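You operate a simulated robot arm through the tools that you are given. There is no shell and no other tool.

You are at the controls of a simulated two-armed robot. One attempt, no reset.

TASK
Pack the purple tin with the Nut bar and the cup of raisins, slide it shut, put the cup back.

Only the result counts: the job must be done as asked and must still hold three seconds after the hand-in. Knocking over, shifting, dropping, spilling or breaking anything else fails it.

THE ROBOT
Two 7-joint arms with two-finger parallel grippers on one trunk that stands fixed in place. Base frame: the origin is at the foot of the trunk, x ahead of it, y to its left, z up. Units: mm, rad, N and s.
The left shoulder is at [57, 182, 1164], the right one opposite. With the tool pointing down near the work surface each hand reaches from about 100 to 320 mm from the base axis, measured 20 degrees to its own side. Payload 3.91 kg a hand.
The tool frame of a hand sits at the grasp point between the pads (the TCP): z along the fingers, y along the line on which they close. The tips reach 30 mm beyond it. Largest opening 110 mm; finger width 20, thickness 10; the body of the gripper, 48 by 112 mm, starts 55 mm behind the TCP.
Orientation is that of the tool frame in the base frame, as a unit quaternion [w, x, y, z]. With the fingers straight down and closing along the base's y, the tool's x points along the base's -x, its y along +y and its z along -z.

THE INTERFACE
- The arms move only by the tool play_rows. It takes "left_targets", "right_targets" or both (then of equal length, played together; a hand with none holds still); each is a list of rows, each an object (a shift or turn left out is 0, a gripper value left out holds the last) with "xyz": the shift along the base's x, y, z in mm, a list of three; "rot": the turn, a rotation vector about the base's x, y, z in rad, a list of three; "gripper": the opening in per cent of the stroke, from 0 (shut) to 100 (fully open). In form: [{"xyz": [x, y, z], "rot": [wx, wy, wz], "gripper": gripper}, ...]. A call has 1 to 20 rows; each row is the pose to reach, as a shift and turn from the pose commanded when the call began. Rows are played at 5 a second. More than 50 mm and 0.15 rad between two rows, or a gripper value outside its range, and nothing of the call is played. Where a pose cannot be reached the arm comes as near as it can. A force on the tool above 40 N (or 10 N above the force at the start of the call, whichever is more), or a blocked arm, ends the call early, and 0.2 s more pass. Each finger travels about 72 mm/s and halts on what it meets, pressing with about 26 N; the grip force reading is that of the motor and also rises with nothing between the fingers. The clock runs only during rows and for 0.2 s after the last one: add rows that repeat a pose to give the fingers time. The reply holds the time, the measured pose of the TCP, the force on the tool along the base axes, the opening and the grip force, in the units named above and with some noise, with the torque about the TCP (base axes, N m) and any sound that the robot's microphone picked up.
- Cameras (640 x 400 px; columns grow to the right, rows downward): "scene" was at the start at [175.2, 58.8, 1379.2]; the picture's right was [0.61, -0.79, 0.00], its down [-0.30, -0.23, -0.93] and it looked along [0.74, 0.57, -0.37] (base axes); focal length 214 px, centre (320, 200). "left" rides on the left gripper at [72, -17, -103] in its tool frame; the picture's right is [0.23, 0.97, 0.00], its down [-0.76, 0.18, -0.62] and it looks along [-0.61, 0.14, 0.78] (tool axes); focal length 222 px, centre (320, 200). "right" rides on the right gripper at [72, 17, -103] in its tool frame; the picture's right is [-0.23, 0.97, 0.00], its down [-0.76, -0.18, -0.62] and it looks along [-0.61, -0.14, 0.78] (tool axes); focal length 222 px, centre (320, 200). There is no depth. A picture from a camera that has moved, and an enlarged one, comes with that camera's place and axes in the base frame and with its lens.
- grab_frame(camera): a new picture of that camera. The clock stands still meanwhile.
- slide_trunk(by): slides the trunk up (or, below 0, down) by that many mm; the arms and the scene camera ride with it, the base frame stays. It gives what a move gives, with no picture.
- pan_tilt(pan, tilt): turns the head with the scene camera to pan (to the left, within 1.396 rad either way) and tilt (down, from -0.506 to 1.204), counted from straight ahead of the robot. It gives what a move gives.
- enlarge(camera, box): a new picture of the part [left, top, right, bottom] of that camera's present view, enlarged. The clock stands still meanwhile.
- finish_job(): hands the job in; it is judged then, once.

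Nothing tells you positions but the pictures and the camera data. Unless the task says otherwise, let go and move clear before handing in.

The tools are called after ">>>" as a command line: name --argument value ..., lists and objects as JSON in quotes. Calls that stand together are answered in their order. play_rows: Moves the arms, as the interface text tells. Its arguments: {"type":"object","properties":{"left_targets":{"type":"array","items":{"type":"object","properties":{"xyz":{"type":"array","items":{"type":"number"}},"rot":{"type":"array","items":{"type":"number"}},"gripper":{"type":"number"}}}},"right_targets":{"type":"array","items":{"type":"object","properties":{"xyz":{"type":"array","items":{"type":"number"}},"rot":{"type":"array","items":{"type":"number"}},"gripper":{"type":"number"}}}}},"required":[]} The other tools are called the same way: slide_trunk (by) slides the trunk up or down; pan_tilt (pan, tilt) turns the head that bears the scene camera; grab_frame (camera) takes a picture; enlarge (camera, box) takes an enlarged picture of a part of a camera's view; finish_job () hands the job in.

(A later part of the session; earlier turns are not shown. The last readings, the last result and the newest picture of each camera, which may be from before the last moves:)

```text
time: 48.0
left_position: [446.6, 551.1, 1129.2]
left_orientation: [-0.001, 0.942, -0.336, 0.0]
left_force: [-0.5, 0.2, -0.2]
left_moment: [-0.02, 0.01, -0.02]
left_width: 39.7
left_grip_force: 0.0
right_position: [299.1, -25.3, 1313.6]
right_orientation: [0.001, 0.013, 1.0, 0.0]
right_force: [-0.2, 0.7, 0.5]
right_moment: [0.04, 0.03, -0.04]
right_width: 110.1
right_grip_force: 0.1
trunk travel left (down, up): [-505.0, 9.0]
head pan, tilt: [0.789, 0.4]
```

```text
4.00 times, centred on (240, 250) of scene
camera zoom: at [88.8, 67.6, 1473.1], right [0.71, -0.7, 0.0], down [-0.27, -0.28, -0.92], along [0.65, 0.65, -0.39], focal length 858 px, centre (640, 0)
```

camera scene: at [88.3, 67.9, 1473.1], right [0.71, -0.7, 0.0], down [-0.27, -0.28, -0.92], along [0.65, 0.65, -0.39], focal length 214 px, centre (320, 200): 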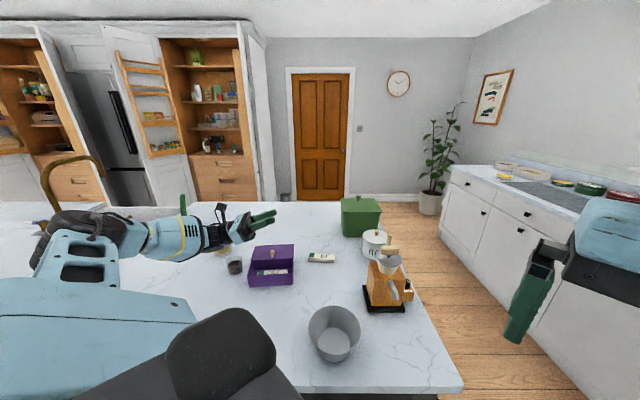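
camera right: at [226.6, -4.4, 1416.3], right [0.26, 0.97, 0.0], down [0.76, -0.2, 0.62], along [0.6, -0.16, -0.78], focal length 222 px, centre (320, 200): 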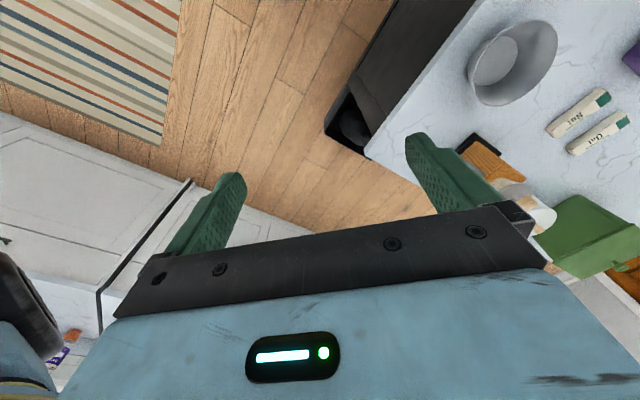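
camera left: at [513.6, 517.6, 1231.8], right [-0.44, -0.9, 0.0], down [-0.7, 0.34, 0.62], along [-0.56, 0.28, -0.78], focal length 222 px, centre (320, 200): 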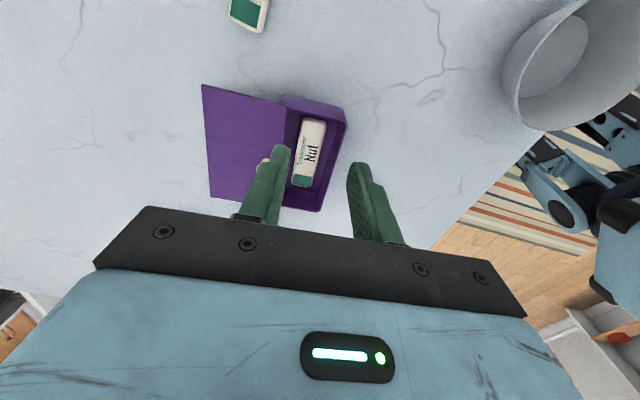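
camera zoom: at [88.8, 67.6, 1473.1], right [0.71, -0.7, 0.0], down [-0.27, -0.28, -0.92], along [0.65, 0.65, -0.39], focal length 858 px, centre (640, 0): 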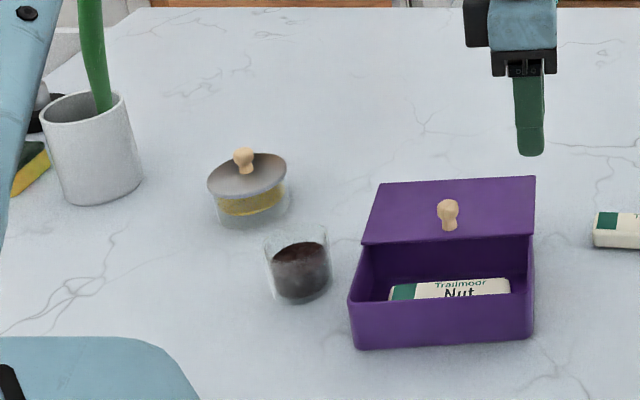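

I need to be over the cup to see it, since image-down is toward the tin's left end. I'll move above the cup while staying high, and open the gripper.

>>> play_rows --left_targets '[{"xyz": [-27, 34, 0], "gripper": 60}, {"xyz": [-55, 68, 0], "gripper": 80}, {"xyz": [-82, 102, 0], "gripper": 100}, {"xyz": [-110, 137, 0], "gripper": 100}, {"xyz": [-137, 171, 0], "gripper": 100}, {"xyz": [-137, 171, 0], "gripper": 100}]'

>>> grab_frame --camera "left"

>>> enlarge --camera "scene" --box '[180, 200, 300, 300]'

```text
time: 49.4
left_position: [308.9, 722.5, 1129.3]
left_orientation: [-0.001, 0.942, -0.337, 0.0]
left_force: [0.0, -0.9, 0.5]
left_moment: [0.02, 0.02, -0.01]
left_width: 110.0
left_grip_force: 0.1
right_position: [298.7, -24.3, 1312.9]
right_orientation: [0.001, 0.014, 1.0, 0.001]
right_force: [0.7, -0.5, 0.7]
right_moment: [-0.02, 0.0, 0.02]
right_width: 110.1
right_grip_force: 0.0
trunk travel left (down, up): [-505.0, 9.0]
head pan, tilt: [0.789, 0.4]
```

```text
taken
camera left: at [375.4, 688.8, 1232.0], right [-0.44, -0.9, 0.0], down [-0.7, 0.34, 0.62], along [-0.56, 0.28, -0.78], focal length 222 px, centre (320, 200)
```

left: 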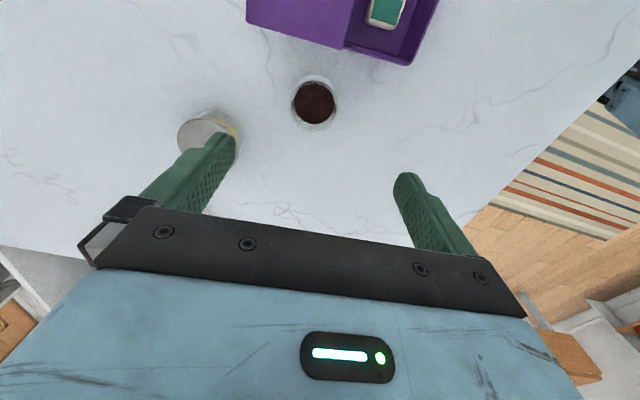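

```text
4.00 times, centred on (240, 250) of scene
camera zoom: at [88.7, 67.6, 1473.1], right [0.71, -0.7, 0.0], down [-0.27, -0.28, -0.92], along [0.65, 0.65, -0.39], focal length 858 px, centre (640, 0)
```

zoom: 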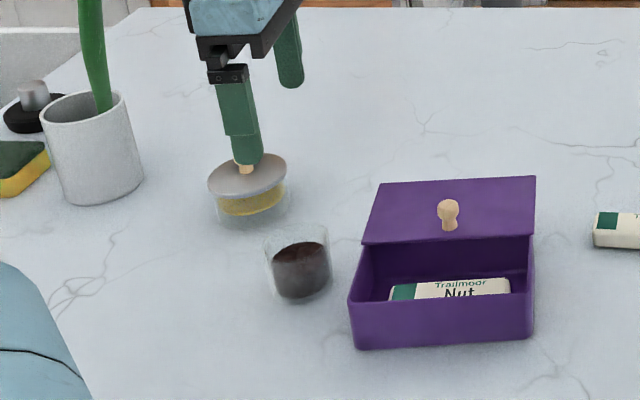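

The cup is in clear view. I'll zoom in to locate its rim and base precisely.

>>> enlarge --camera "left" --box '[260, 50, 380, 150]'

>>> enlarge --camera "scene" --box '[230, 240, 278, 280]'

```text
4.00 times, centred on (320, 100) of left
camera zoom: at [375.4, 688.8, 1232.0], right [-0.44, -0.9, 0.0], down [-0.7, 0.34, 0.62], along [-0.56, 0.28, -0.78], focal length 888 px, centre (320, 600)
```

zoom: 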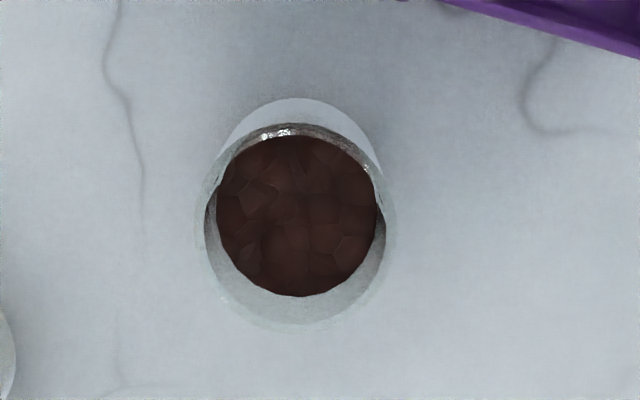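

```text
10.00 times, centred on (254, 260) of scene
camera zoom: at [88.7, 67.6, 1473.1], right [0.71, -0.7, 0.0], down [-0.27, -0.28, -0.92], along [0.65, 0.65, -0.39], focal length 2145 px, centre (980, -400)
```

zoom: 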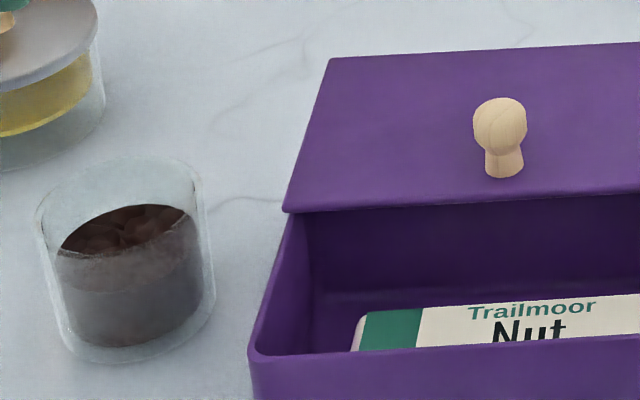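

The cup is at about (311, 727), 56 mm wide, with its rim at z≈973. I'll lean the hand 20° toward the tin before grasping, so that it stays above the table when pouring, and line up over the cup.

>>> play_rows --left_targets '[{"xyz": [2, 1, 0], "rot": [0.07, 0.09, 0], "gripper": 90}, {"xyz": [4, 1.5, 0], "rot": [0.15, 0.18, 0], "gripper": 85}, {"xyz": [6.6, 1.8, 0], "rot": [0.22, 0.271, 0], "gripper": 80}, {"xyz": [6.6, 1.8, -30], "rot": [0.22, 0.271, 0], "gripper": 80}, {"xyz": [6.6, 1.8, -60], "rot": [0.22, 0.271, 0], "gripper": 80}, {"xyz": [6.6, 1.8, -85], "rot": [0.22, 0.271, 0], "gripper": 80}, {"xyz": [6.6, 1.8, -85], "rot": [0.22, 0.271, 0], "gripper": 80}]'

>>> grab_frame --camera "left"

>>> enlarge --camera "scene" --box '[180, 200, 300, 300]'

```text
time: 51.0
left_position: [315.3, 724.2, 1043.6]
left_orientation: [-0.059, 0.928, -0.33, -0.164]
left_force: [0.7, 0.5, 0.6]
left_moment: [0.0, -0.02, 0.03]
left_width: 88.1
left_grip_force: 0.0
right_position: [300.1, -24.1, 1313.3]
right_orientation: [0.002, 0.014, 1.0, 0.001]
right_force: [0.1, -0.5, 0.3]
right_moment: [-0.02, 0.01, -0.01]
right_width: 110.1
right_grip_force: 0.0
trunk travel left (down, up): [-505.0, 9.0]
head pan, tilt: [0.789, 0.4]
```

```text
taken
camera left: at [406.6, 672.1, 1116.3], right [-0.45, -0.89, -0.08], down [-0.5, 0.18, 0.85], along [-0.74, 0.42, -0.53], focal length 222 px, centre (320, 200)
```

left: 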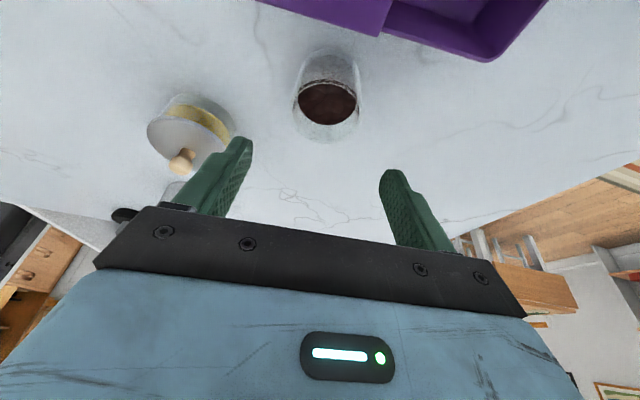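

```text
4.00 times, centred on (240, 250) of scene
camera zoom: at [88.0, 67.8, 1473.2], right [0.71, -0.7, 0.0], down [-0.27, -0.28, -0.92], along [0.65, 0.65, -0.39], focal length 858 px, centre (640, 0)
```

zoom: 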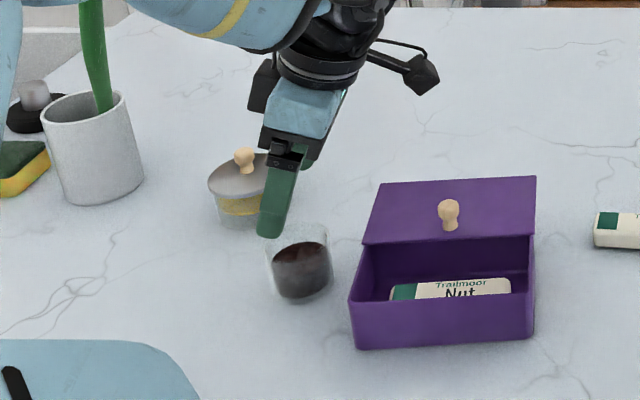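

The projection matches the cup being centred between the fingers, and the jar is clear. I'll lower to grasp height.

>>> play_rows --left_targets '[{"xyz": [0, 0, -25]}, {"xyz": [0, 0, -50]}, {"xyz": [0, 0, -68]}, {"xyz": [0, 0, -78]}, {"xyz": [0, 0, -78]}]'

>>> grab_frame --camera "left"

>>> enlarge --camera "scene" --box '[210, 215, 290, 285]'

```text
time: 52.2
left_position: [316.3, 723.7, 967.1]
left_orientation: [-0.059, 0.928, -0.33, -0.163]
left_force: [0.3, 0.0, 0.2]
left_moment: [0.0, 0.03, 0.02]
left_width: 88.2
left_grip_force: 0.1
right_position: [298.6, -23.9, 1313.8]
right_orientation: [0.001, 0.013, 1.0, 0.001]
right_force: [-0.4, -0.2, 0.9]
right_moment: [0.01, -0.03, 0.01]
right_width: 109.9
right_grip_force: 0.1
trunk travel left (down, up): [-505.0, 9.0]
head pan, tilt: [0.789, 0.4]
```

```text
taken
camera left: at [406.5, 671.5, 1038.6], right [-0.45, -0.89, -0.08], down [-0.5, 0.18, 0.85], along [-0.74, 0.42, -0.53], focal length 222 px, centre (320, 200)
```

left: 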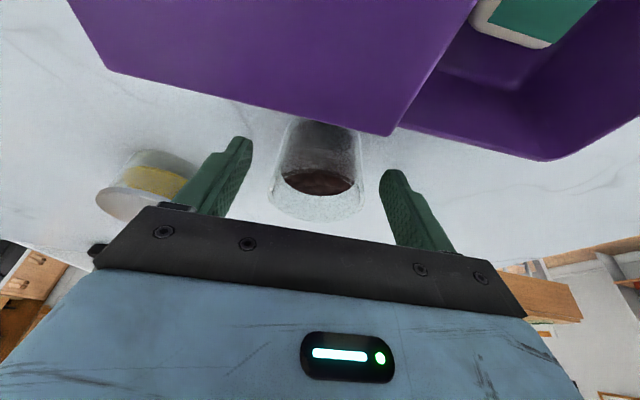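

```text
5.71 times, centred on (250, 250) of scene
camera zoom: at [88.2, 67.9, 1473.1], right [0.71, -0.7, 0.0], down [-0.27, -0.28, -0.92], along [0.65, 0.65, -0.39], focal length 1226 px, centre (720, -86)
```

zoom: 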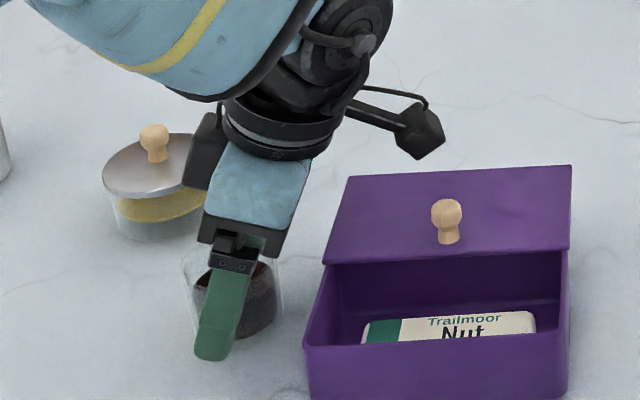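

The cup sits centred between the fingers, clear of the tin and the jar. I'll close gently.

>>> play_rows --left_targets '[{"xyz": [-1.5, 1.3, 0], "gripper": 70}, {"xyz": [-1.5, 1.3, 0], "gripper": 60}, {"xyz": [-1.5, 1.3, 0], "gripper": 50}, {"xyz": [-1.5, 1.3, 0], "gripper": 42}, {"xyz": [-1.5, 1.3, 0], "gripper": 42}, {"xyz": [-1.5, 1.3, 0], "gripper": 42}]'

>>> grab_frame --camera "left"

>>> enlarge --camera "scene" --box '[210, 215, 290, 285]'

```text
time: 53.6
left_position: [313.3, 725.2, 967.0]
left_orientation: [-0.059, 0.928, -0.33, -0.163]
left_force: [-0.4, 1.0, 1.4]
left_moment: [0.02, 0.06, 0.0]
left_width: 57.3
left_grip_force: 25.8
right_position: [299.6, -23.3, 1312.6]
right_orientation: [0.001, 0.014, 1.0, 0.001]
right_force: [0.7, 0.4, -0.1]
right_moment: [0.0, 0.0, -0.01]
right_width: 109.9
right_grip_force: 0.1
trunk travel left (down, up): [-505.0, 9.0]
head pan, tilt: [0.789, 0.4]
```

```text
taken
camera left: at [404.9, 673.0, 1039.0], right [-0.45, -0.89, -0.08], down [-0.5, 0.18, 0.85], along [-0.74, 0.42, -0.53], focal length 222 px, centre (320, 200)
```

left: 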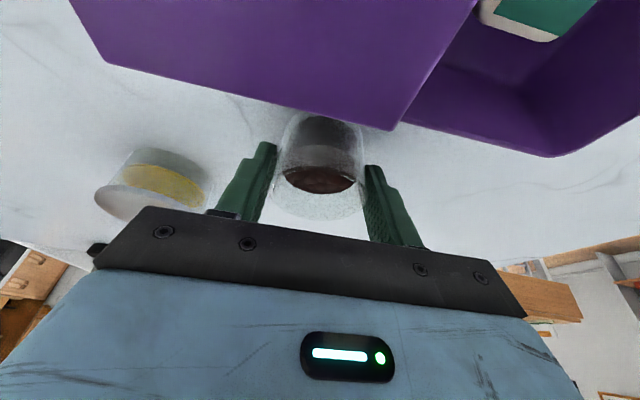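

```text
5.71 times, centred on (250, 250) of scene
camera zoom: at [88.3, 67.9, 1473.1], right [0.71, -0.7, 0.0], down [-0.27, -0.28, -0.92], along [0.65, 0.65, -0.39], focal length 1226 px, centre (720, -86)
```

zoom: 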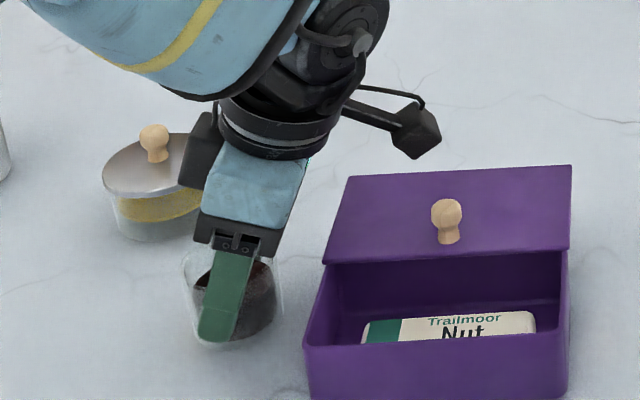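

The cup is gripped at a width of 57 mm. I'll lift it straight up slowly and carry it upright over the tin's opening.

>>> play_rows --left_targets '[{"xyz": [0, 0, 5]}, {"xyz": [0, 0, 15]}, {"xyz": [0, 0, 30]}, {"xyz": [0, 0, 50]}, {"xyz": [0, 0, 70]}, {"xyz": [0, 0, 90]}, {"xyz": [0, 0, 105]}, {"xyz": [0, 0, 115]}, {"xyz": [0, 0, 120]}, {"xyz": [0, 0, 120]}]'

>>> enlarge --camera "scene" --box '[200, 195, 300, 285]'

>>> grab_frame --camera "left"

```text
time: 55.8
left_position: [314.8, 725.0, 1087.0]
left_orientation: [-0.059, 0.928, -0.33, -0.164]
left_force: [-0.1, -0.8, -1.7]
left_moment: [-0.02, -0.01, 0.02]
left_width: 57.1
left_grip_force: 26.1
right_position: [298.7, -24.2, 1313.8]
right_orientation: [0.001, 0.014, 1.0, 0.0]
right_force: [-0.3, -0.4, -0.1]
right_moment: [-0.01, 0.0, -0.02]
right_width: 109.9
right_grip_force: 0.1
trunk travel left (down, up): [-505.0, 9.0]
head pan, tilt: [0.789, 0.4]
```

```text
4.44 times, centred on (250, 240) of scene
camera zoom: at [88.4, 68.2, 1473.1], right [0.71, -0.7, 0.0], down [-0.27, -0.28, -0.92], along [0.65, 0.65, -0.39], focal length 953 px, centre (631, 22)
```

zoom: 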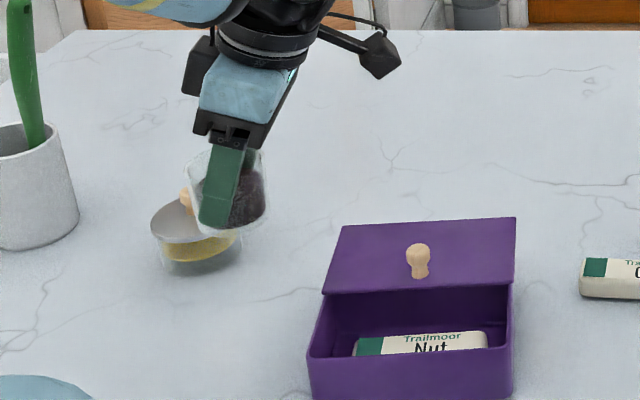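

```text
taken
camera left: at [405.5, 673.3, 1158.8], right [-0.45, -0.89, -0.08], down [-0.5, 0.18, 0.85], along [-0.74, 0.42, -0.53], focal length 222 px, centre (320, 200)
```

left: 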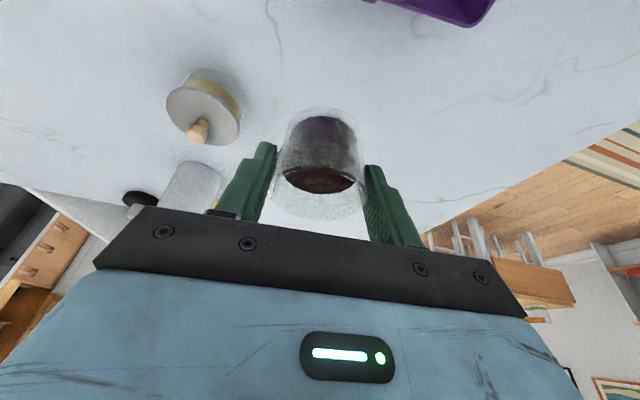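

>>> enlarge --camera "scene" --box '[230, 215, 270, 250]'

```text
11.43 times, centred on (250, 232) of scene
camera zoom: at [88.4, 68.2, 1473.1], right [0.71, -0.7, 0.0], down [-0.27, -0.28, -0.92], along [0.65, 0.65, -0.39], focal length 2451 px, centre (1120, -171)
```

zoom: 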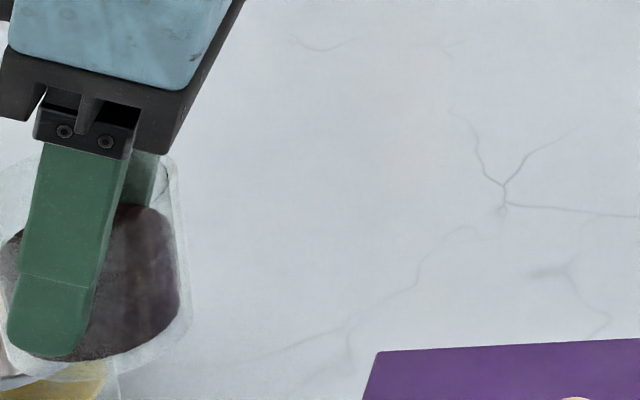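

The cup is upright in the grip. I'll carry it to the pour position over the opening.

>>> play_rows --left_targets '[{"xyz": [4, -7, 0]}, {"xyz": [12, -20, 0]}, {"xyz": [24, -40, 0]}, {"xyz": [36, -61, 0]}, {"xyz": [48, -81, 0]}, {"xyz": [60, -101, 0]}, {"xyz": [69, -116, 0]}, {"xyz": [74, -124, -5]}, {"xyz": [75, -127, -15]}, {"xyz": [75, -127, -25]}, {"xyz": [75, -127, -25]}]'

>>> grab_frame --camera "left"

>>> enlarge --camera "scene" --box '[220, 205, 320, 295]'

```text
time: 58.2
left_position: [389.2, 599.5, 1061.9]
left_orientation: [-0.06, 0.927, -0.332, -0.163]
left_force: [0.3, 0.1, -0.9]
left_moment: [0.01, 0.02, 0.0]
left_width: 57.2
left_grip_force: 25.7
right_position: [299.1, -24.5, 1313.7]
right_orientation: [0.001, 0.014, 1.0, 0.001]
right_force: [0.4, 0.7, -0.8]
right_moment: [0.0, -0.01, 0.01]
right_width: 110.1
right_grip_force: 0.0
trunk travel left (down, up): [-505.0, 9.0]
head pan, tilt: [0.789, 0.4]
```

```text
taken
camera left: at [480.5, 546.4, 1133.9], right [-0.45, -0.89, -0.08], down [-0.5, 0.18, 0.85], along [-0.74, 0.42, -0.53], focal length 222 px, centre (320, 200)
```

left: 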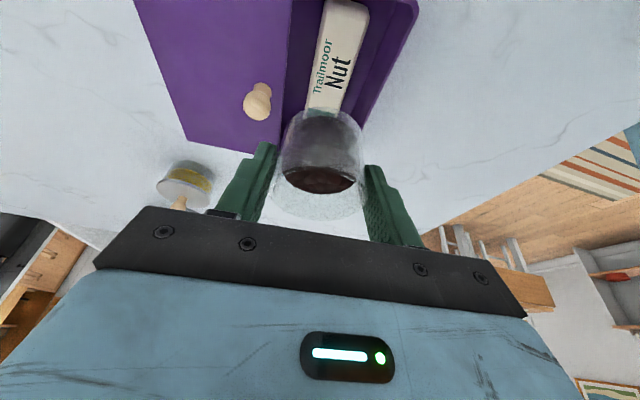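

```text
4.44 times, centred on (270, 250) of scene
camera zoom: at [88.3, 68.0, 1473.1], right [0.71, -0.7, 0.0], down [-0.27, -0.28, -0.92], along [0.65, 0.65, -0.39], focal length 953 px, centre (542, -22)
```

zoom: 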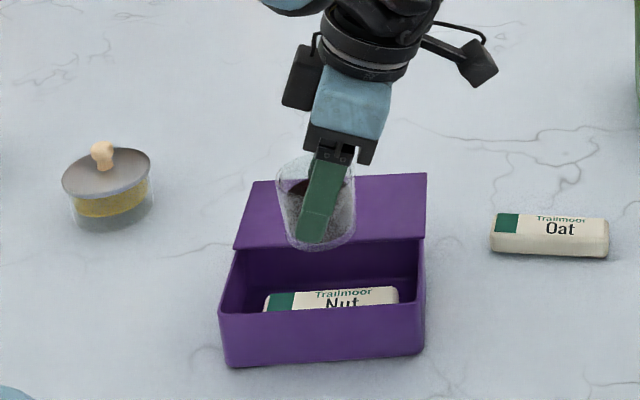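

The cup is positioned over the opening. I'll tilt it slowly to about 55°, lowering a little as I go, and check.

>>> play_rows --left_targets '[{"xyz": [0, 0, 0], "rot": [-0.05, -0.062, 0]}, {"xyz": [0, 0, 0], "rot": [-0.11, -0.14, 0]}, {"xyz": [0, 0, -1], "rot": [-0.17, -0.21, 0]}, {"xyz": [0, 0, -2], "rot": [-0.23, -0.285, 0]}, {"xyz": [0, 0, -3], "rot": [-0.29, -0.36, 0]}, {"xyz": [0, 0, -4], "rot": [-0.35, -0.43, 0]}, {"xyz": [0, 0, -6], "rot": [-0.41, -0.505, 0]}, {"xyz": [0, 0, -8], "rot": [-0.47, -0.58, 0]}, {"xyz": [0, 0, -10], "rot": [-0.53, -0.65, 0]}, {"xyz": [0, 0, -12], "rot": [-0.59, -0.726, 0]}, {"xyz": [0, 0, -12], "rot": [-0.59, -0.726, 0]}]'

>>> enlarge --camera "scene" --box '[200, 195, 320, 295]'

>>> grab_frame --camera "left"

```text
time: 60.6
left_position: [391.0, 599.3, 1049.7]
left_orientation: [0.095, 0.902, -0.321, 0.274]
left_force: [-0.8, -0.4, -1.5]
left_moment: [0.0, 0.05, 0.0]
left_width: 57.4
left_grip_force: 25.7
right_position: [298.0, -23.3, 1312.5]
right_orientation: [0.001, 0.014, 1.0, 0.001]
right_force: [0.2, -0.4, 0.0]
right_moment: [-0.01, 0.0, -0.05]
right_width: 110.2
right_grip_force: 0.1
trunk travel left (down, up): [-505.0, 9.0]
head pan, tilt: [0.789, 0.4]
```

```text
4.00 times, centred on (260, 245) of scene
camera zoom: at [88.6, 67.9, 1473.1], right [0.71, -0.7, 0.0], down [-0.27, -0.28, -0.92], along [0.65, 0.65, -0.39], focal length 858 px, centre (560, 20)
```

zoom: 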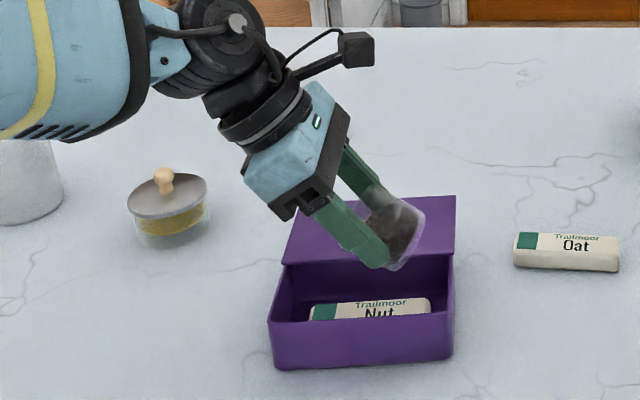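

```text
taken
camera left: at [402.3, 609.6, 1175.4], right [-0.47, -0.88, 0.12], down [-0.87, 0.48, 0.1], along [-0.14, -0.06, -0.99], focal length 222 px, centre (320, 200)
```

left: 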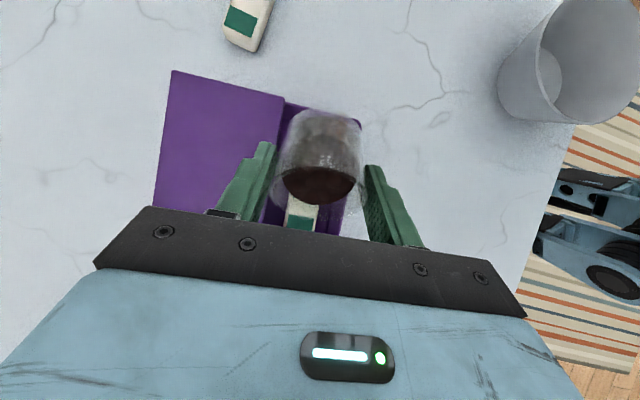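

The raisins are still inside the cup, and the lip is over the tin. I'll continue the tilt slowly.

>>> play_rows --left_targets '[{"rot": [-0.04, -0.05, 0]}, {"rot": [-0.08, -0.1, 0]}, {"rot": [-0.12, -0.148, 0]}, {"rot": [-0.16, -0.197, 0]}, {"rot": [-0.2, -0.246, 0]}, {"rot": [-0.24, -0.295, 0]}, {"rot": [-0.24, -0.295, 0]}]'

>>> enlarge --camera "scene" --box '[200, 195, 320, 295]'

>>> grab_frame --camera "left"

```text
time: 62.2
left_position: [389.4, 599.6, 1049.6]
left_orientation: [0.154, 0.834, -0.297, 0.438]
left_force: [0.4, -0.1, -0.8]
left_moment: [0.02, 0.01, 0.02]
left_width: 57.0
left_grip_force: 25.8
right_position: [299.0, -23.7, 1312.7]
right_orientation: [0.001, 0.015, 1.0, 0.001]
right_force: [-0.1, 0.3, -0.2]
right_moment: [-0.05, 0.02, -0.04]
right_width: 109.8
right_grip_force: 0.0
trunk travel left (down, up): [-505.0, 9.0]
head pan, tilt: [0.789, 0.4]
```

```text
4.00 times, centred on (260, 245) of scene
camera zoom: at [88.4, 68.0, 1473.1], right [0.71, -0.7, 0.0], down [-0.27, -0.28, -0.92], along [0.65, 0.65, -0.39], focal length 858 px, centre (560, 20)
```

zoom: 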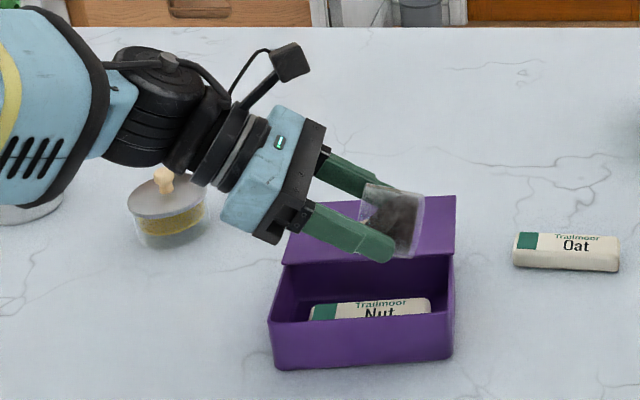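

```text
taken
camera left: at [365.7, 639.5, 1167.6], right [-0.51, -0.84, 0.18], down [-0.85, 0.46, -0.27], along [0.15, -0.3, -0.94], focal length 222 px, centre (320, 200)
```

left: 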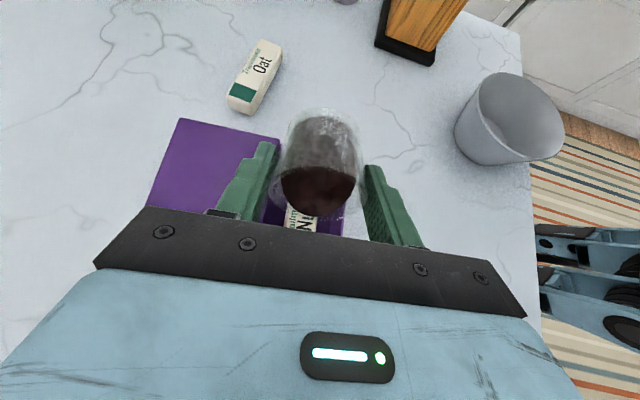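

At 75° nothing has come out yet. I'll continue toward 100°.

>>> play_rows --left_targets '[{"rot": [-0.04, -0.05, 0]}, {"rot": [-0.08, -0.1, 0]}, {"rot": [-0.12, -0.148, 0]}, {"rot": [-0.16, -0.197, 0]}, {"rot": [-0.2, -0.246, 0]}, {"rot": [-0.24, -0.295, 0]}, {"rot": [-0.28, -0.344, 0]}, {"rot": [-0.28, -0.344, 0]}, {"rot": [-0.28, -0.344, 0]}]'

>>> enlarge --camera "scene" --box '[200, 195, 320, 295]'

>>> grab_frame --camera "left"

```text
time: 64.2
left_position: [389.0, 599.6, 1050.0]
left_orientation: [0.215, 0.718, -0.254, 0.612]
left_force: [-0.6, -0.4, -2.3]
left_moment: [0.02, 0.05, -0.01]
left_width: 57.3
left_grip_force: 25.9
right_position: [299.2, -23.9, 1313.8]
right_orientation: [0.001, 0.014, 1.0, 0.002]
right_force: [0.5, -0.2, 0.2]
right_moment: [0.03, 0.01, 0.0]
right_width: 110.0
right_grip_force: 0.2
trunk travel left (down, up): [-505.0, 9.0]
head pan, tilt: [0.789, 0.4]
```

```text
4.00 times, centred on (260, 245) of scene
camera zoom: at [88.5, 68.1, 1473.1], right [0.71, -0.7, 0.0], down [-0.27, -0.28, -0.92], along [0.65, 0.65, -0.39], focal length 858 px, centre (560, 20)
```

zoom: 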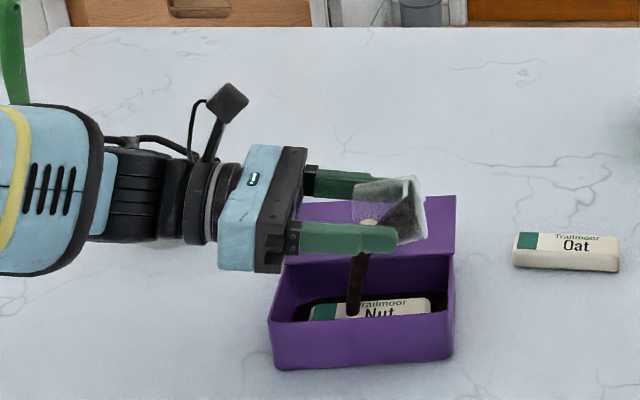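

```text
taken
camera left: at [329.6, 669.1, 1137.0], right [-0.58, -0.78, 0.22], down [-0.68, 0.33, -0.65], along [0.44, -0.53, -0.72], focal length 222 px, centre (320, 200)
```

left: 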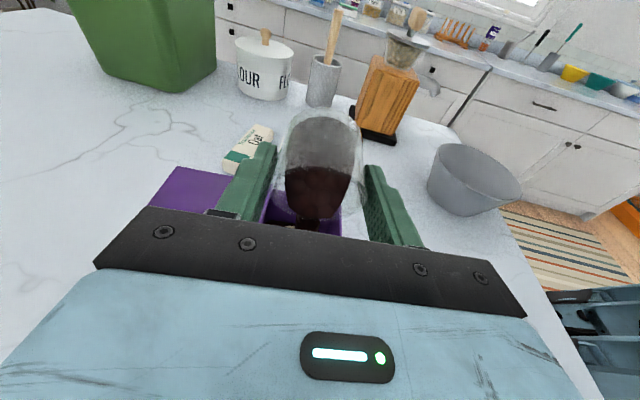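

The raisins are streaming into the tin. I'll hold this angle to let them flow.

>>> play_rows --left_targets '[{"xyz": [0, 0, 0]}, {"xyz": [0, 0, 0]}, {"xyz": [0, 0, 0]}, {"xyz": [0, 0, 0]}, {"xyz": [0, 0, 0]}, {"xyz": [0, 0, 0]}, {"xyz": [0, 0, 0]}, {"xyz": [0, 0, 0]}]'

>>> enlarge --camera "scene" --box '[200, 195, 320, 295]'

>>> enlarge --camera "left" --box '[250, 90, 390, 230]'

```text
time: 66.0
left_position: [388.0, 598.1, 1049.2]
left_orientation: [0.216, 0.717, -0.255, 0.611]
left_force: [0.1, -0.5, -0.7]
left_moment: [0.03, 0.05, -0.01]
left_width: 57.4
left_grip_force: 26.1
right_position: [299.3, -24.0, 1314.2]
right_orientation: [0.001, 0.014, 1.0, 0.0]
right_force: [0.4, 0.8, -0.1]
right_moment: [0.0, 0.01, 0.0]
right_width: 109.9
right_grip_force: 0.1
trunk travel left (down, up): [-505.0, 9.0]
head pan, tilt: [0.789, 0.4]
```

```text
4.00 times, centred on (260, 245) of scene
camera zoom: at [88.4, 68.1, 1473.1], right [0.71, -0.7, 0.0], down [-0.27, -0.28, -0.92], along [0.65, 0.65, -0.39], focal length 858 px, centre (560, 20)
```

zoom: 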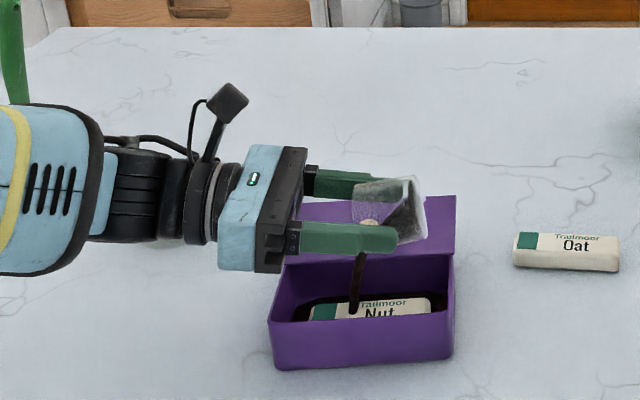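

```text
2.86 times, centred on (320, 160) of left
camera zoom: at [329.6, 668.9, 1137.1], right [-0.58, -0.78, 0.22], down [-0.68, 0.33, -0.65], along [0.44, -0.53, -0.72], focal length 635 px, centre (320, 314)
```

zoom: 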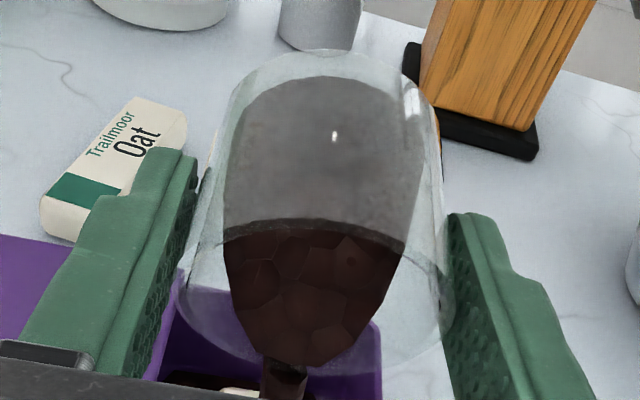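

The flow is nearly stopped, with about half still in the cup. I'll tilt on to about 120°.

>>> play_rows --left_targets '[{"rot": [-0.03, -0.037, 0]}, {"rot": [-0.06, -0.074, 0]}, {"rot": [-0.09, -0.111, 0]}, {"rot": [-0.12, -0.148, 0]}, {"rot": [-0.15, -0.185, 0]}, {"rot": [-0.18, -0.222, 0]}, {"rot": [-0.21, -0.259, 0]}, {"rot": [-0.21, -0.259, 0]}, {"rot": [-0.21, -0.259, 0]}, {"rot": [-0.21, -0.259, 0]}, {"rot": [-0.21, -0.259, 0]}]'

>>> enlarge --camera "scene" --box '[200, 195, 320, 295]'

>>> enlarge --camera "left" --box '[250, 90, 390, 230]'

```text
time: 68.4
left_position: [388.8, 598.3, 1049.3]
left_orientation: [0.255, 0.606, -0.215, 0.722]
left_force: [-0.3, -0.1, -2.5]
left_moment: [0.02, 0.02, -0.02]
left_width: 57.0
left_grip_force: 25.6
right_position: [298.7, -23.3, 1313.4]
right_orientation: [0.0, 0.014, 1.0, 0.001]
right_force: [-0.9, -0.4, 0.3]
right_moment: [0.0, -0.03, 0.04]
right_width: 109.8
right_grip_force: 0.1
trunk travel left (down, up): [-505.0, 9.0]
head pan, tilt: [0.789, 0.4]
```

```text
4.00 times, centred on (260, 245) of scene
camera zoom: at [88.4, 68.1, 1473.1], right [0.71, -0.7, 0.0], down [-0.27, -0.28, -0.92], along [0.65, 0.65, -0.39], focal length 858 px, centre (560, 20)
```

zoom: 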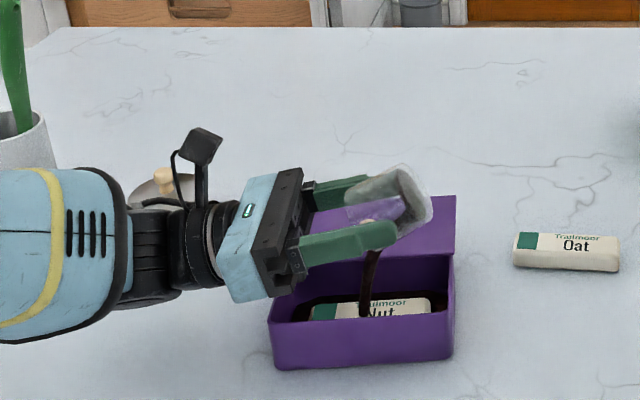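

```text
2.86 times, centred on (320, 160) of left
camera zoom: at [310.8, 683.7, 1102.5], right [-0.64, -0.73, 0.22], down [-0.49, 0.17, -0.86], along [0.59, -0.66, -0.46], focal length 635 px, centre (320, 314)
```

zoom: 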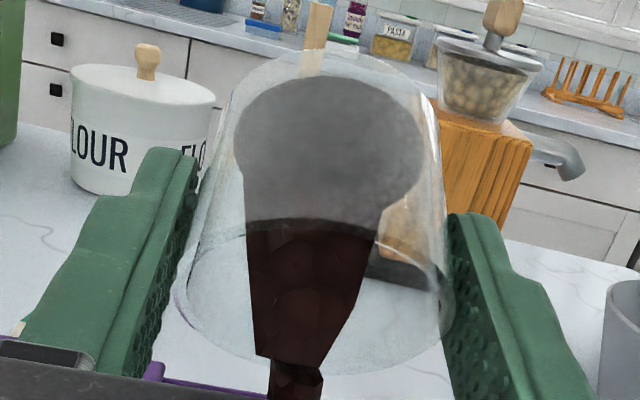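

It's still flowing well. I'll tilt another 15° or so, raising slightly to keep the wrist clear of the table.

>>> play_rows --left_targets '[{"xyz": [0, 0, 2], "rot": [-0.02, -0.025, 0]}, {"xyz": [0, 0, 5], "rot": [-0.05, -0.062, 0]}, {"xyz": [0, 0, 9], "rot": [-0.08, -0.098, 0]}, {"xyz": [0, 0, 13], "rot": [-0.11, -0.135, 0]}, {"xyz": [0, 0, 17], "rot": [-0.14, -0.172, 0]}, {"xyz": [0, 0, 20], "rot": [-0.16, -0.197, 0]}, {"xyz": [0, 0, 20], "rot": [-0.16, -0.197, 0]}, {"xyz": [0, 0, 20], "rot": [-0.16, -0.197, 0]}, {"xyz": [0, 0, 20], "rot": [-0.16, -0.197, 0]}, {"xyz": [0, 0, 20], "rot": [-0.16, -0.197, 0]}, {"xyz": [0, 0, 20], "rot": [-0.16, -0.197, 0]}, {"xyz": [0, 0, 20], "rot": [-0.16, -0.197, 0]}]'

>>> grab_frame --camera "scene"

>>> enlarge --camera "scene" --box '[200, 195, 320, 295]'

>>> enlarge --camera "left" --box '[250, 90, 390, 230]'

```text
time: 71.0
left_position: [389.1, 599.3, 1068.3]
left_orientation: [0.279, 0.511, -0.181, 0.793]
left_force: [0.2, -0.7, -1.8]
left_moment: [-0.01, 0.03, -0.02]
left_width: 57.1
left_grip_force: 25.6
right_position: [299.1, -23.6, 1313.3]
right_orientation: [0.002, 0.015, 1.0, 0.001]
right_force: [0.0, -0.3, 0.1]
right_moment: [0.02, -0.03, -0.03]
right_width: 110.0
right_grip_force: 0.0
trunk travel left (down, up): [-505.0, 9.0]
head pan, tilt: [0.789, 0.4]
```

```text
taken
camera scene: at [88.4, 68.1, 1473.1], right [0.71, -0.7, 0.0], down [-0.27, -0.28, -0.92], along [0.65, 0.65, -0.39], focal length 214 px, centre (320, 200)
```

scene: 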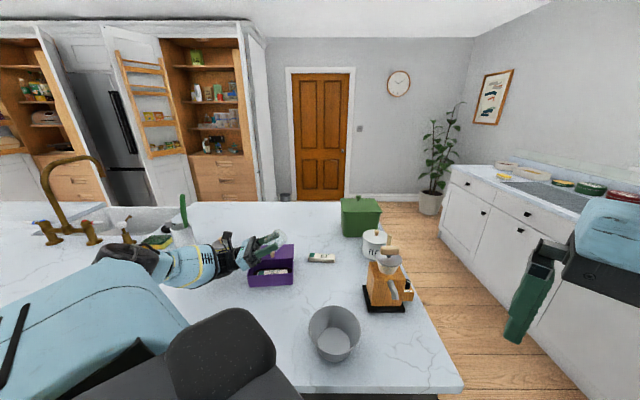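

```text
4.00 times, centred on (260, 245) of scene
camera zoom: at [88.4, 68.1, 1473.1], right [0.71, -0.7, 0.0], down [-0.27, -0.28, -0.92], along [0.65, 0.65, -0.39], focal length 858 px, centre (560, 20)
```

zoom: 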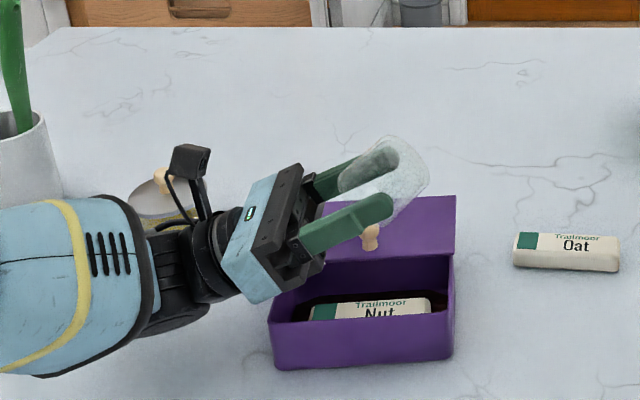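

```text
2.86 times, centred on (320, 160) of left
camera zoom: at [303.4, 690.0, 1092.3], right [-0.69, -0.7, 0.21], down [-0.31, 0.02, -0.95], along [0.66, -0.71, -0.23], focal length 635 px, centre (320, 314)
```

zoom: 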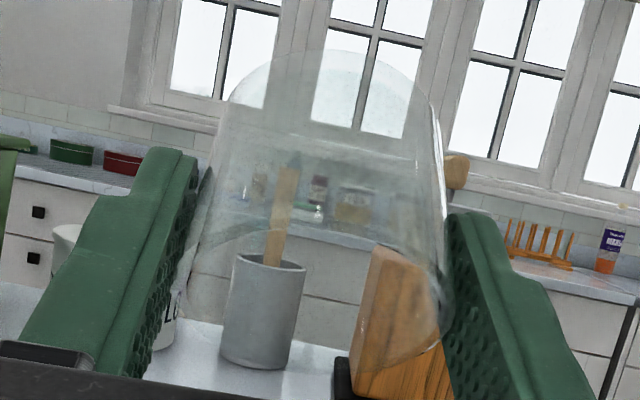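

The cup is empty and the raisins are in the tin around the bar. I'll turn the cup upright again, rising a little.

>>> play_rows --left_targets '[{"xyz": [0, 0, 1], "rot": [0.082, 0.101, 0]}, {"xyz": [0, 0, 2], "rot": [0.164, 0.202, 0]}, {"xyz": [0, 0, 3], "rot": [0.247, 0.304, 0]}, {"xyz": [0, 0, 4], "rot": [0.329, 0.405, 0]}, {"xyz": [0, 0, 5], "rot": [0.411, 0.506, 0]}, {"xyz": [0, 0, 6], "rot": [0.493, 0.607, 0]}, {"xyz": [0, 0, 8], "rot": [0.576, 0.708, 0]}, {"xyz": [0, 0, 10], "rot": [0.658, 0.809, 0]}, {"xyz": [0, 0, 12], "rot": [0.74, 0.91, 0]}, {"xyz": [0, 0, 14], "rot": [0.822, 1.012, 0]}, {"xyz": [0, 0, 16], "rot": [0.904, 1.113, 0]}, {"xyz": [0, 0, 17], "rot": [0.987, 1.214, 0]}, {"xyz": [0, 0, 17], "rot": [1.069, 1.315, 0]}, {"xyz": [0, 0, 17], "rot": [1.151, 1.416, 0]}, {"xyz": [0, 0, 17], "rot": [1.233, 1.517, 0]}, {"xyz": [0, 0, 17], "rot": [1.316, 1.619, 0]}, {"xyz": [0, 0, 17], "rot": [1.398, 1.72, 0]}, {"xyz": [0, 0, 17], "rot": [1.48, 1.821, 0]}, {"xyz": [0, 0, 17], "rot": [1.48, 1.821, 0]}]'

>>> grab_frame --camera "left"

>>> enlarge --camera "scene" --box '[200, 195, 320, 295]'

```text
time: 75.0
left_position: [388.2, 598.7, 1086.8]
left_orientation: [-0.059, 0.928, -0.33, -0.164]
left_force: [-0.6, 0.1, -0.7]
left_moment: [0.01, 0.05, -0.05]
left_width: 57.2
left_grip_force: 26.0
right_position: [297.1, -23.7, 1313.0]
right_orientation: [0.001, 0.014, 1.0, 0.0]
right_force: [0.7, 0.2, 0.8]
right_moment: [-0.01, -0.01, -0.01]
right_width: 110.3
right_grip_force: 0.1
trunk travel left (down, up): [-505.0, 9.0]
head pan, tilt: [0.789, 0.4]
```

```text
taken
camera left: at [479.9, 546.8, 1158.5], right [-0.45, -0.89, -0.08], down [-0.5, 0.18, 0.85], along [-0.74, 0.42, -0.53], focal length 222 px, centre (320, 200)
```

left: 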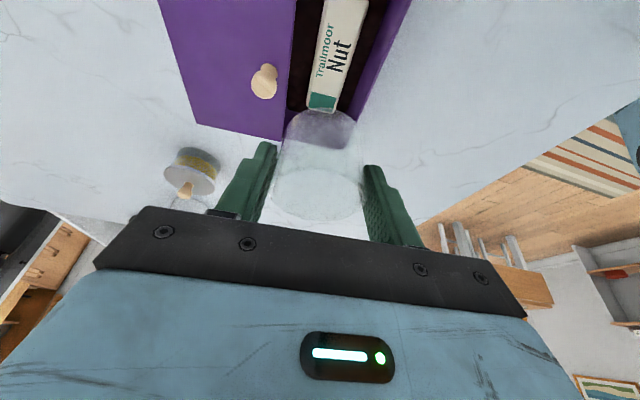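

```text
4.00 times, centred on (260, 245) of scene
camera zoom: at [87.8, 68.4, 1473.1], right [0.71, -0.7, 0.0], down [-0.27, -0.28, -0.92], along [0.65, 0.65, -0.39], focal length 858 px, centre (560, 20)
```

zoom: 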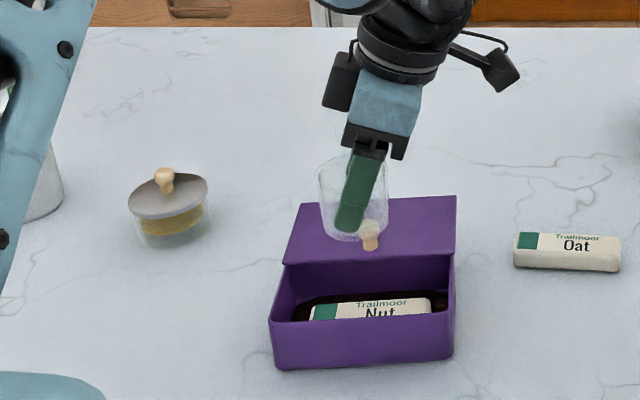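

The cup is empty, upright and in its original orientation. I'll carry it back along the same path and set it down exactly where it was.

>>> play_rows --left_targets '[{"xyz": [-4, 7, 0]}, {"xyz": [-14, 24, 0]}, {"xyz": [-30, 51, 0]}, {"xyz": [-46, 78, 0]}, {"xyz": [-60, 102, 0]}, {"xyz": [-70, 119, 0]}, {"xyz": [-75, 127, 0]}, {"xyz": [-75, 127, -10]}, {"xyz": [-75, 127, -35]}, {"xyz": [-75, 127, -65]}, {"xyz": [-75, 127, -90]}, {"xyz": [-75, 127, -105]}, {"xyz": [-75, 127, -110]}, {"xyz": [-75, 127, -110]}]'

>>> play_rows --left_targets '[{"xyz": [0, 0, -4]}, {"xyz": [0, 0, -7]}, {"xyz": [0, 0, -9]}, {"xyz": [0, 0, -10]}, {"xyz": [0, 0, -10]}]'

>>> enlarge --camera "scene" --box '[210, 215, 290, 285]'

```text
time: 78.0
left_position: [314.5, 725.8, 977.1]
left_orientation: [-0.06, 0.927, -0.331, -0.164]
left_force: [-0.2, -0.9, -0.9]
left_moment: [-0.04, -0.01, 0.03]
left_width: 57.2
left_grip_force: 25.7
right_position: [299.0, -23.1, 1313.3]
right_orientation: [0.001, 0.014, 1.0, 0.001]
right_force: [-0.1, -0.1, 0.1]
right_moment: [0.0, -0.01, 0.01]
right_width: 109.9
right_grip_force: 0.0
trunk travel left (down, up): [-505.0, 9.0]
head pan, tilt: [0.789, 0.4]
```

```text
time: 79.2
left_position: [313.9, 726.2, 968.5]
left_orientation: [-0.059, 0.927, -0.332, -0.163]
left_force: [-0.7, 0.9, 2.7]
left_moment: [0.08, -0.04, 0.03]
left_width: 57.3
left_grip_force: 26.3
right_position: [298.5, -24.0, 1313.0]
right_orientation: [0.001, 0.014, 1.0, 0.001]
right_force: [-0.3, -0.3, -0.3]
right_moment: [0.03, -0.02, 0.02]
right_width: 109.7
right_grip_force: 0.0
trunk travel left (down, up): [-505.0, 9.0]
head pan, tilt: [0.789, 0.4]
```

```text
5.71 times, centred on (250, 250) of scene
camera zoom: at [88.1, 67.8, 1473.2], right [0.71, -0.7, 0.0], down [-0.27, -0.28, -0.92], along [0.65, 0.65, -0.39], focal length 1226 px, centre (720, -86)
```

zoom: 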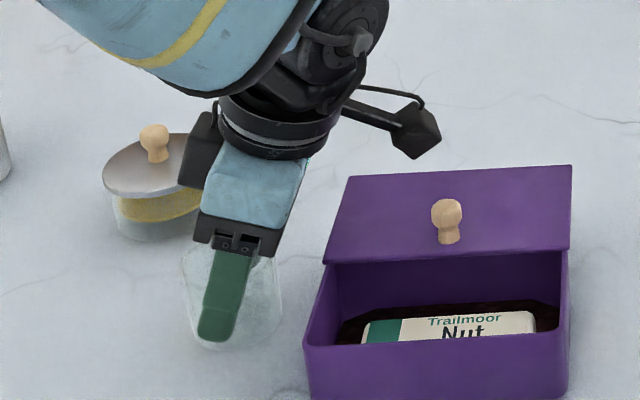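

The cup is touching the table again, with a slight upward force. I'll release it and rise straight up.

>>> play_rows --left_targets '[{"xyz": [0, 0, 0], "gripper": 56}, {"xyz": [0, 0, 0], "gripper": 65}, {"xyz": [0, 0, 0], "gripper": 80}, {"xyz": [0, 0, 0], "gripper": 80}, {"xyz": [0, 0, 15], "gripper": 80}, {"xyz": [0, 0, 40], "gripper": 80}, {"xyz": [0, 0, 75], "gripper": 80}, {"xyz": [0, 0, 110], "gripper": 80}, {"xyz": [0, 0, 140], "gripper": 80}, {"xyz": [0, 0, 140], "gripper": 80}]'

>>> enlarge --camera "scene" --box '[210, 215, 290, 285]'

>>> grab_frame --camera "left"

```text
time: 81.4
left_position: [313.3, 727.1, 1106.3]
left_orientation: [-0.058, 0.928, -0.331, -0.163]
left_force: [-0.8, -0.2, -0.5]
left_moment: [0.0, 0.01, 0.0]
left_width: 87.8
left_grip_force: 0.0
right_position: [298.8, -22.8, 1313.0]
right_orientation: [0.001, 0.014, 1.0, 0.0]
right_force: [-0.7, 0.0, -0.4]
right_moment: [0.02, -0.04, -0.03]
right_width: 109.9
right_grip_force: 0.0
trunk travel left (down, up): [-505.0, 9.0]
head pan, tilt: [0.789, 0.4]
```

```text
5.71 times, centred on (250, 250) of scene
camera zoom: at [88.6, 68.3, 1473.0], right [0.71, -0.7, 0.0], down [-0.27, -0.28, -0.92], along [0.65, 0.65, -0.39], focal length 1226 px, centre (720, -86)
```

zoom: 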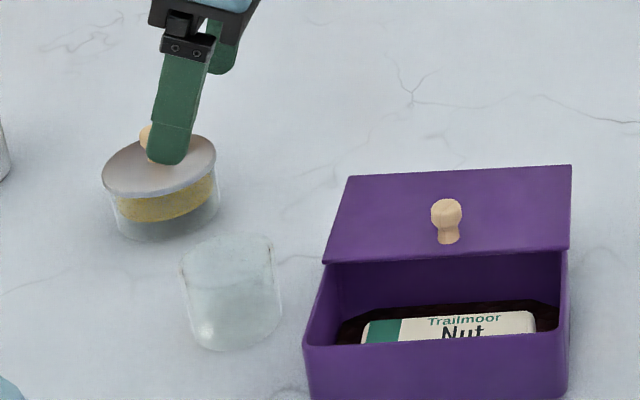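

```text
taken
camera left: at [404.8, 673.8, 1178.2], right [-0.45, -0.89, -0.08], down [-0.5, 0.18, 0.85], along [-0.74, 0.42, -0.53], focal length 222 px, centre (320, 200)
```

left: 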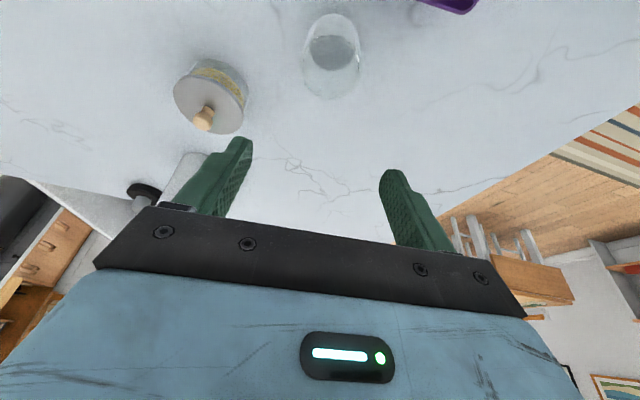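

The cup is back in its place, empty and upright. Now I'll go above the lid's knob, with the hand vertical again, to close the tin.

>>> play_rows --left_targets '[{"xyz": [10, -8, 0], "rot": [-0.05, -0.06, 0], "gripper": 70}, {"xyz": [28, -23, 0], "rot": [-0.1, -0.12, 0], "gripper": 60}, {"xyz": [50, -41, -5], "rot": [-0.15, -0.185, 0], "gripper": 60}, {"xyz": [72, -59, -10], "rot": [-0.2, -0.24, 0], "gripper": 60}, {"xyz": [92, -75, -15], "rot": [-0.22, -0.271, 0], "gripper": 60}, {"xyz": [104, -85, -20], "rot": [-0.22, -0.271, 0], "gripper": 60}, {"xyz": [104, -85, -20], "rot": [-0.22, -0.271, 0], "gripper": 60}]'

>>> grab_frame --camera "left"

>>> enlarge --camera "left" --box '[220, 20, 440, 200]'

```text
time: 83.0
left_position: [418.6, 640.0, 1086.2]
left_orientation: [-0.002, 0.942, -0.335, 0.001]
left_force: [0.4, -0.2, -0.6]
left_moment: [0.01, -0.02, -0.01]
left_width: 66.1
left_grip_force: 0.1
right_position: [298.5, -24.0, 1313.6]
right_orientation: [0.001, 0.015, 1.0, 0.001]
right_force: [-0.5, 0.0, 0.1]
right_moment: [0.02, 0.03, -0.02]
right_width: 110.1
right_grip_force: 0.0
trunk travel left (down, up): [-505.0, 9.0]
head pan, tilt: [0.789, 0.4]
```

```text
taken
camera left: at [485.0, 607.5, 1189.3], right [-0.44, -0.9, 0.0], down [-0.7, 0.34, 0.62], along [-0.56, 0.28, -0.78], focal length 222 px, centre (320, 200)
```

left: 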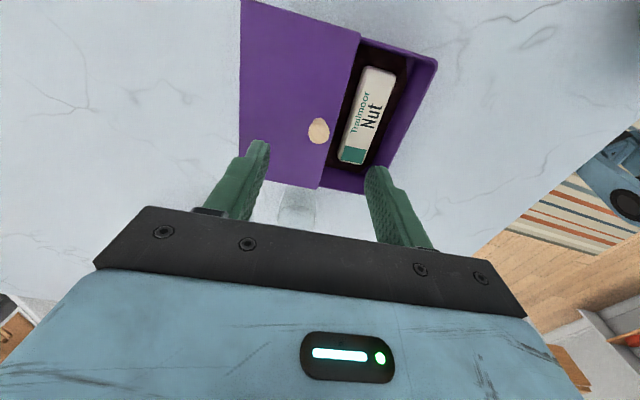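

```text
2.22 times, centred on (330, 110) of left
camera zoom: at [485.0, 607.5, 1189.3], right [-0.44, -0.9, 0.0], down [-0.7, 0.34, 0.62], along [-0.56, 0.28, -0.78], focal length 494 px, centre (298, 400)
```

zoom: 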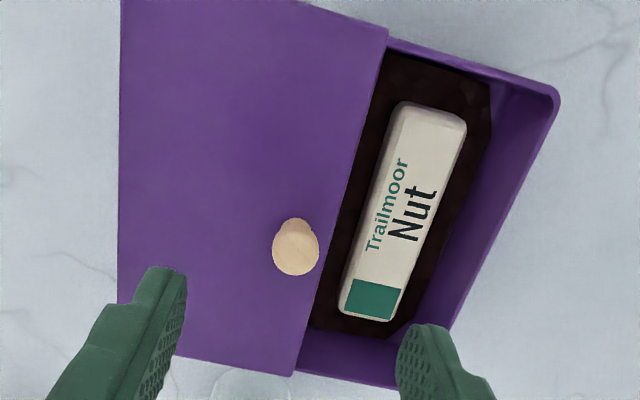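

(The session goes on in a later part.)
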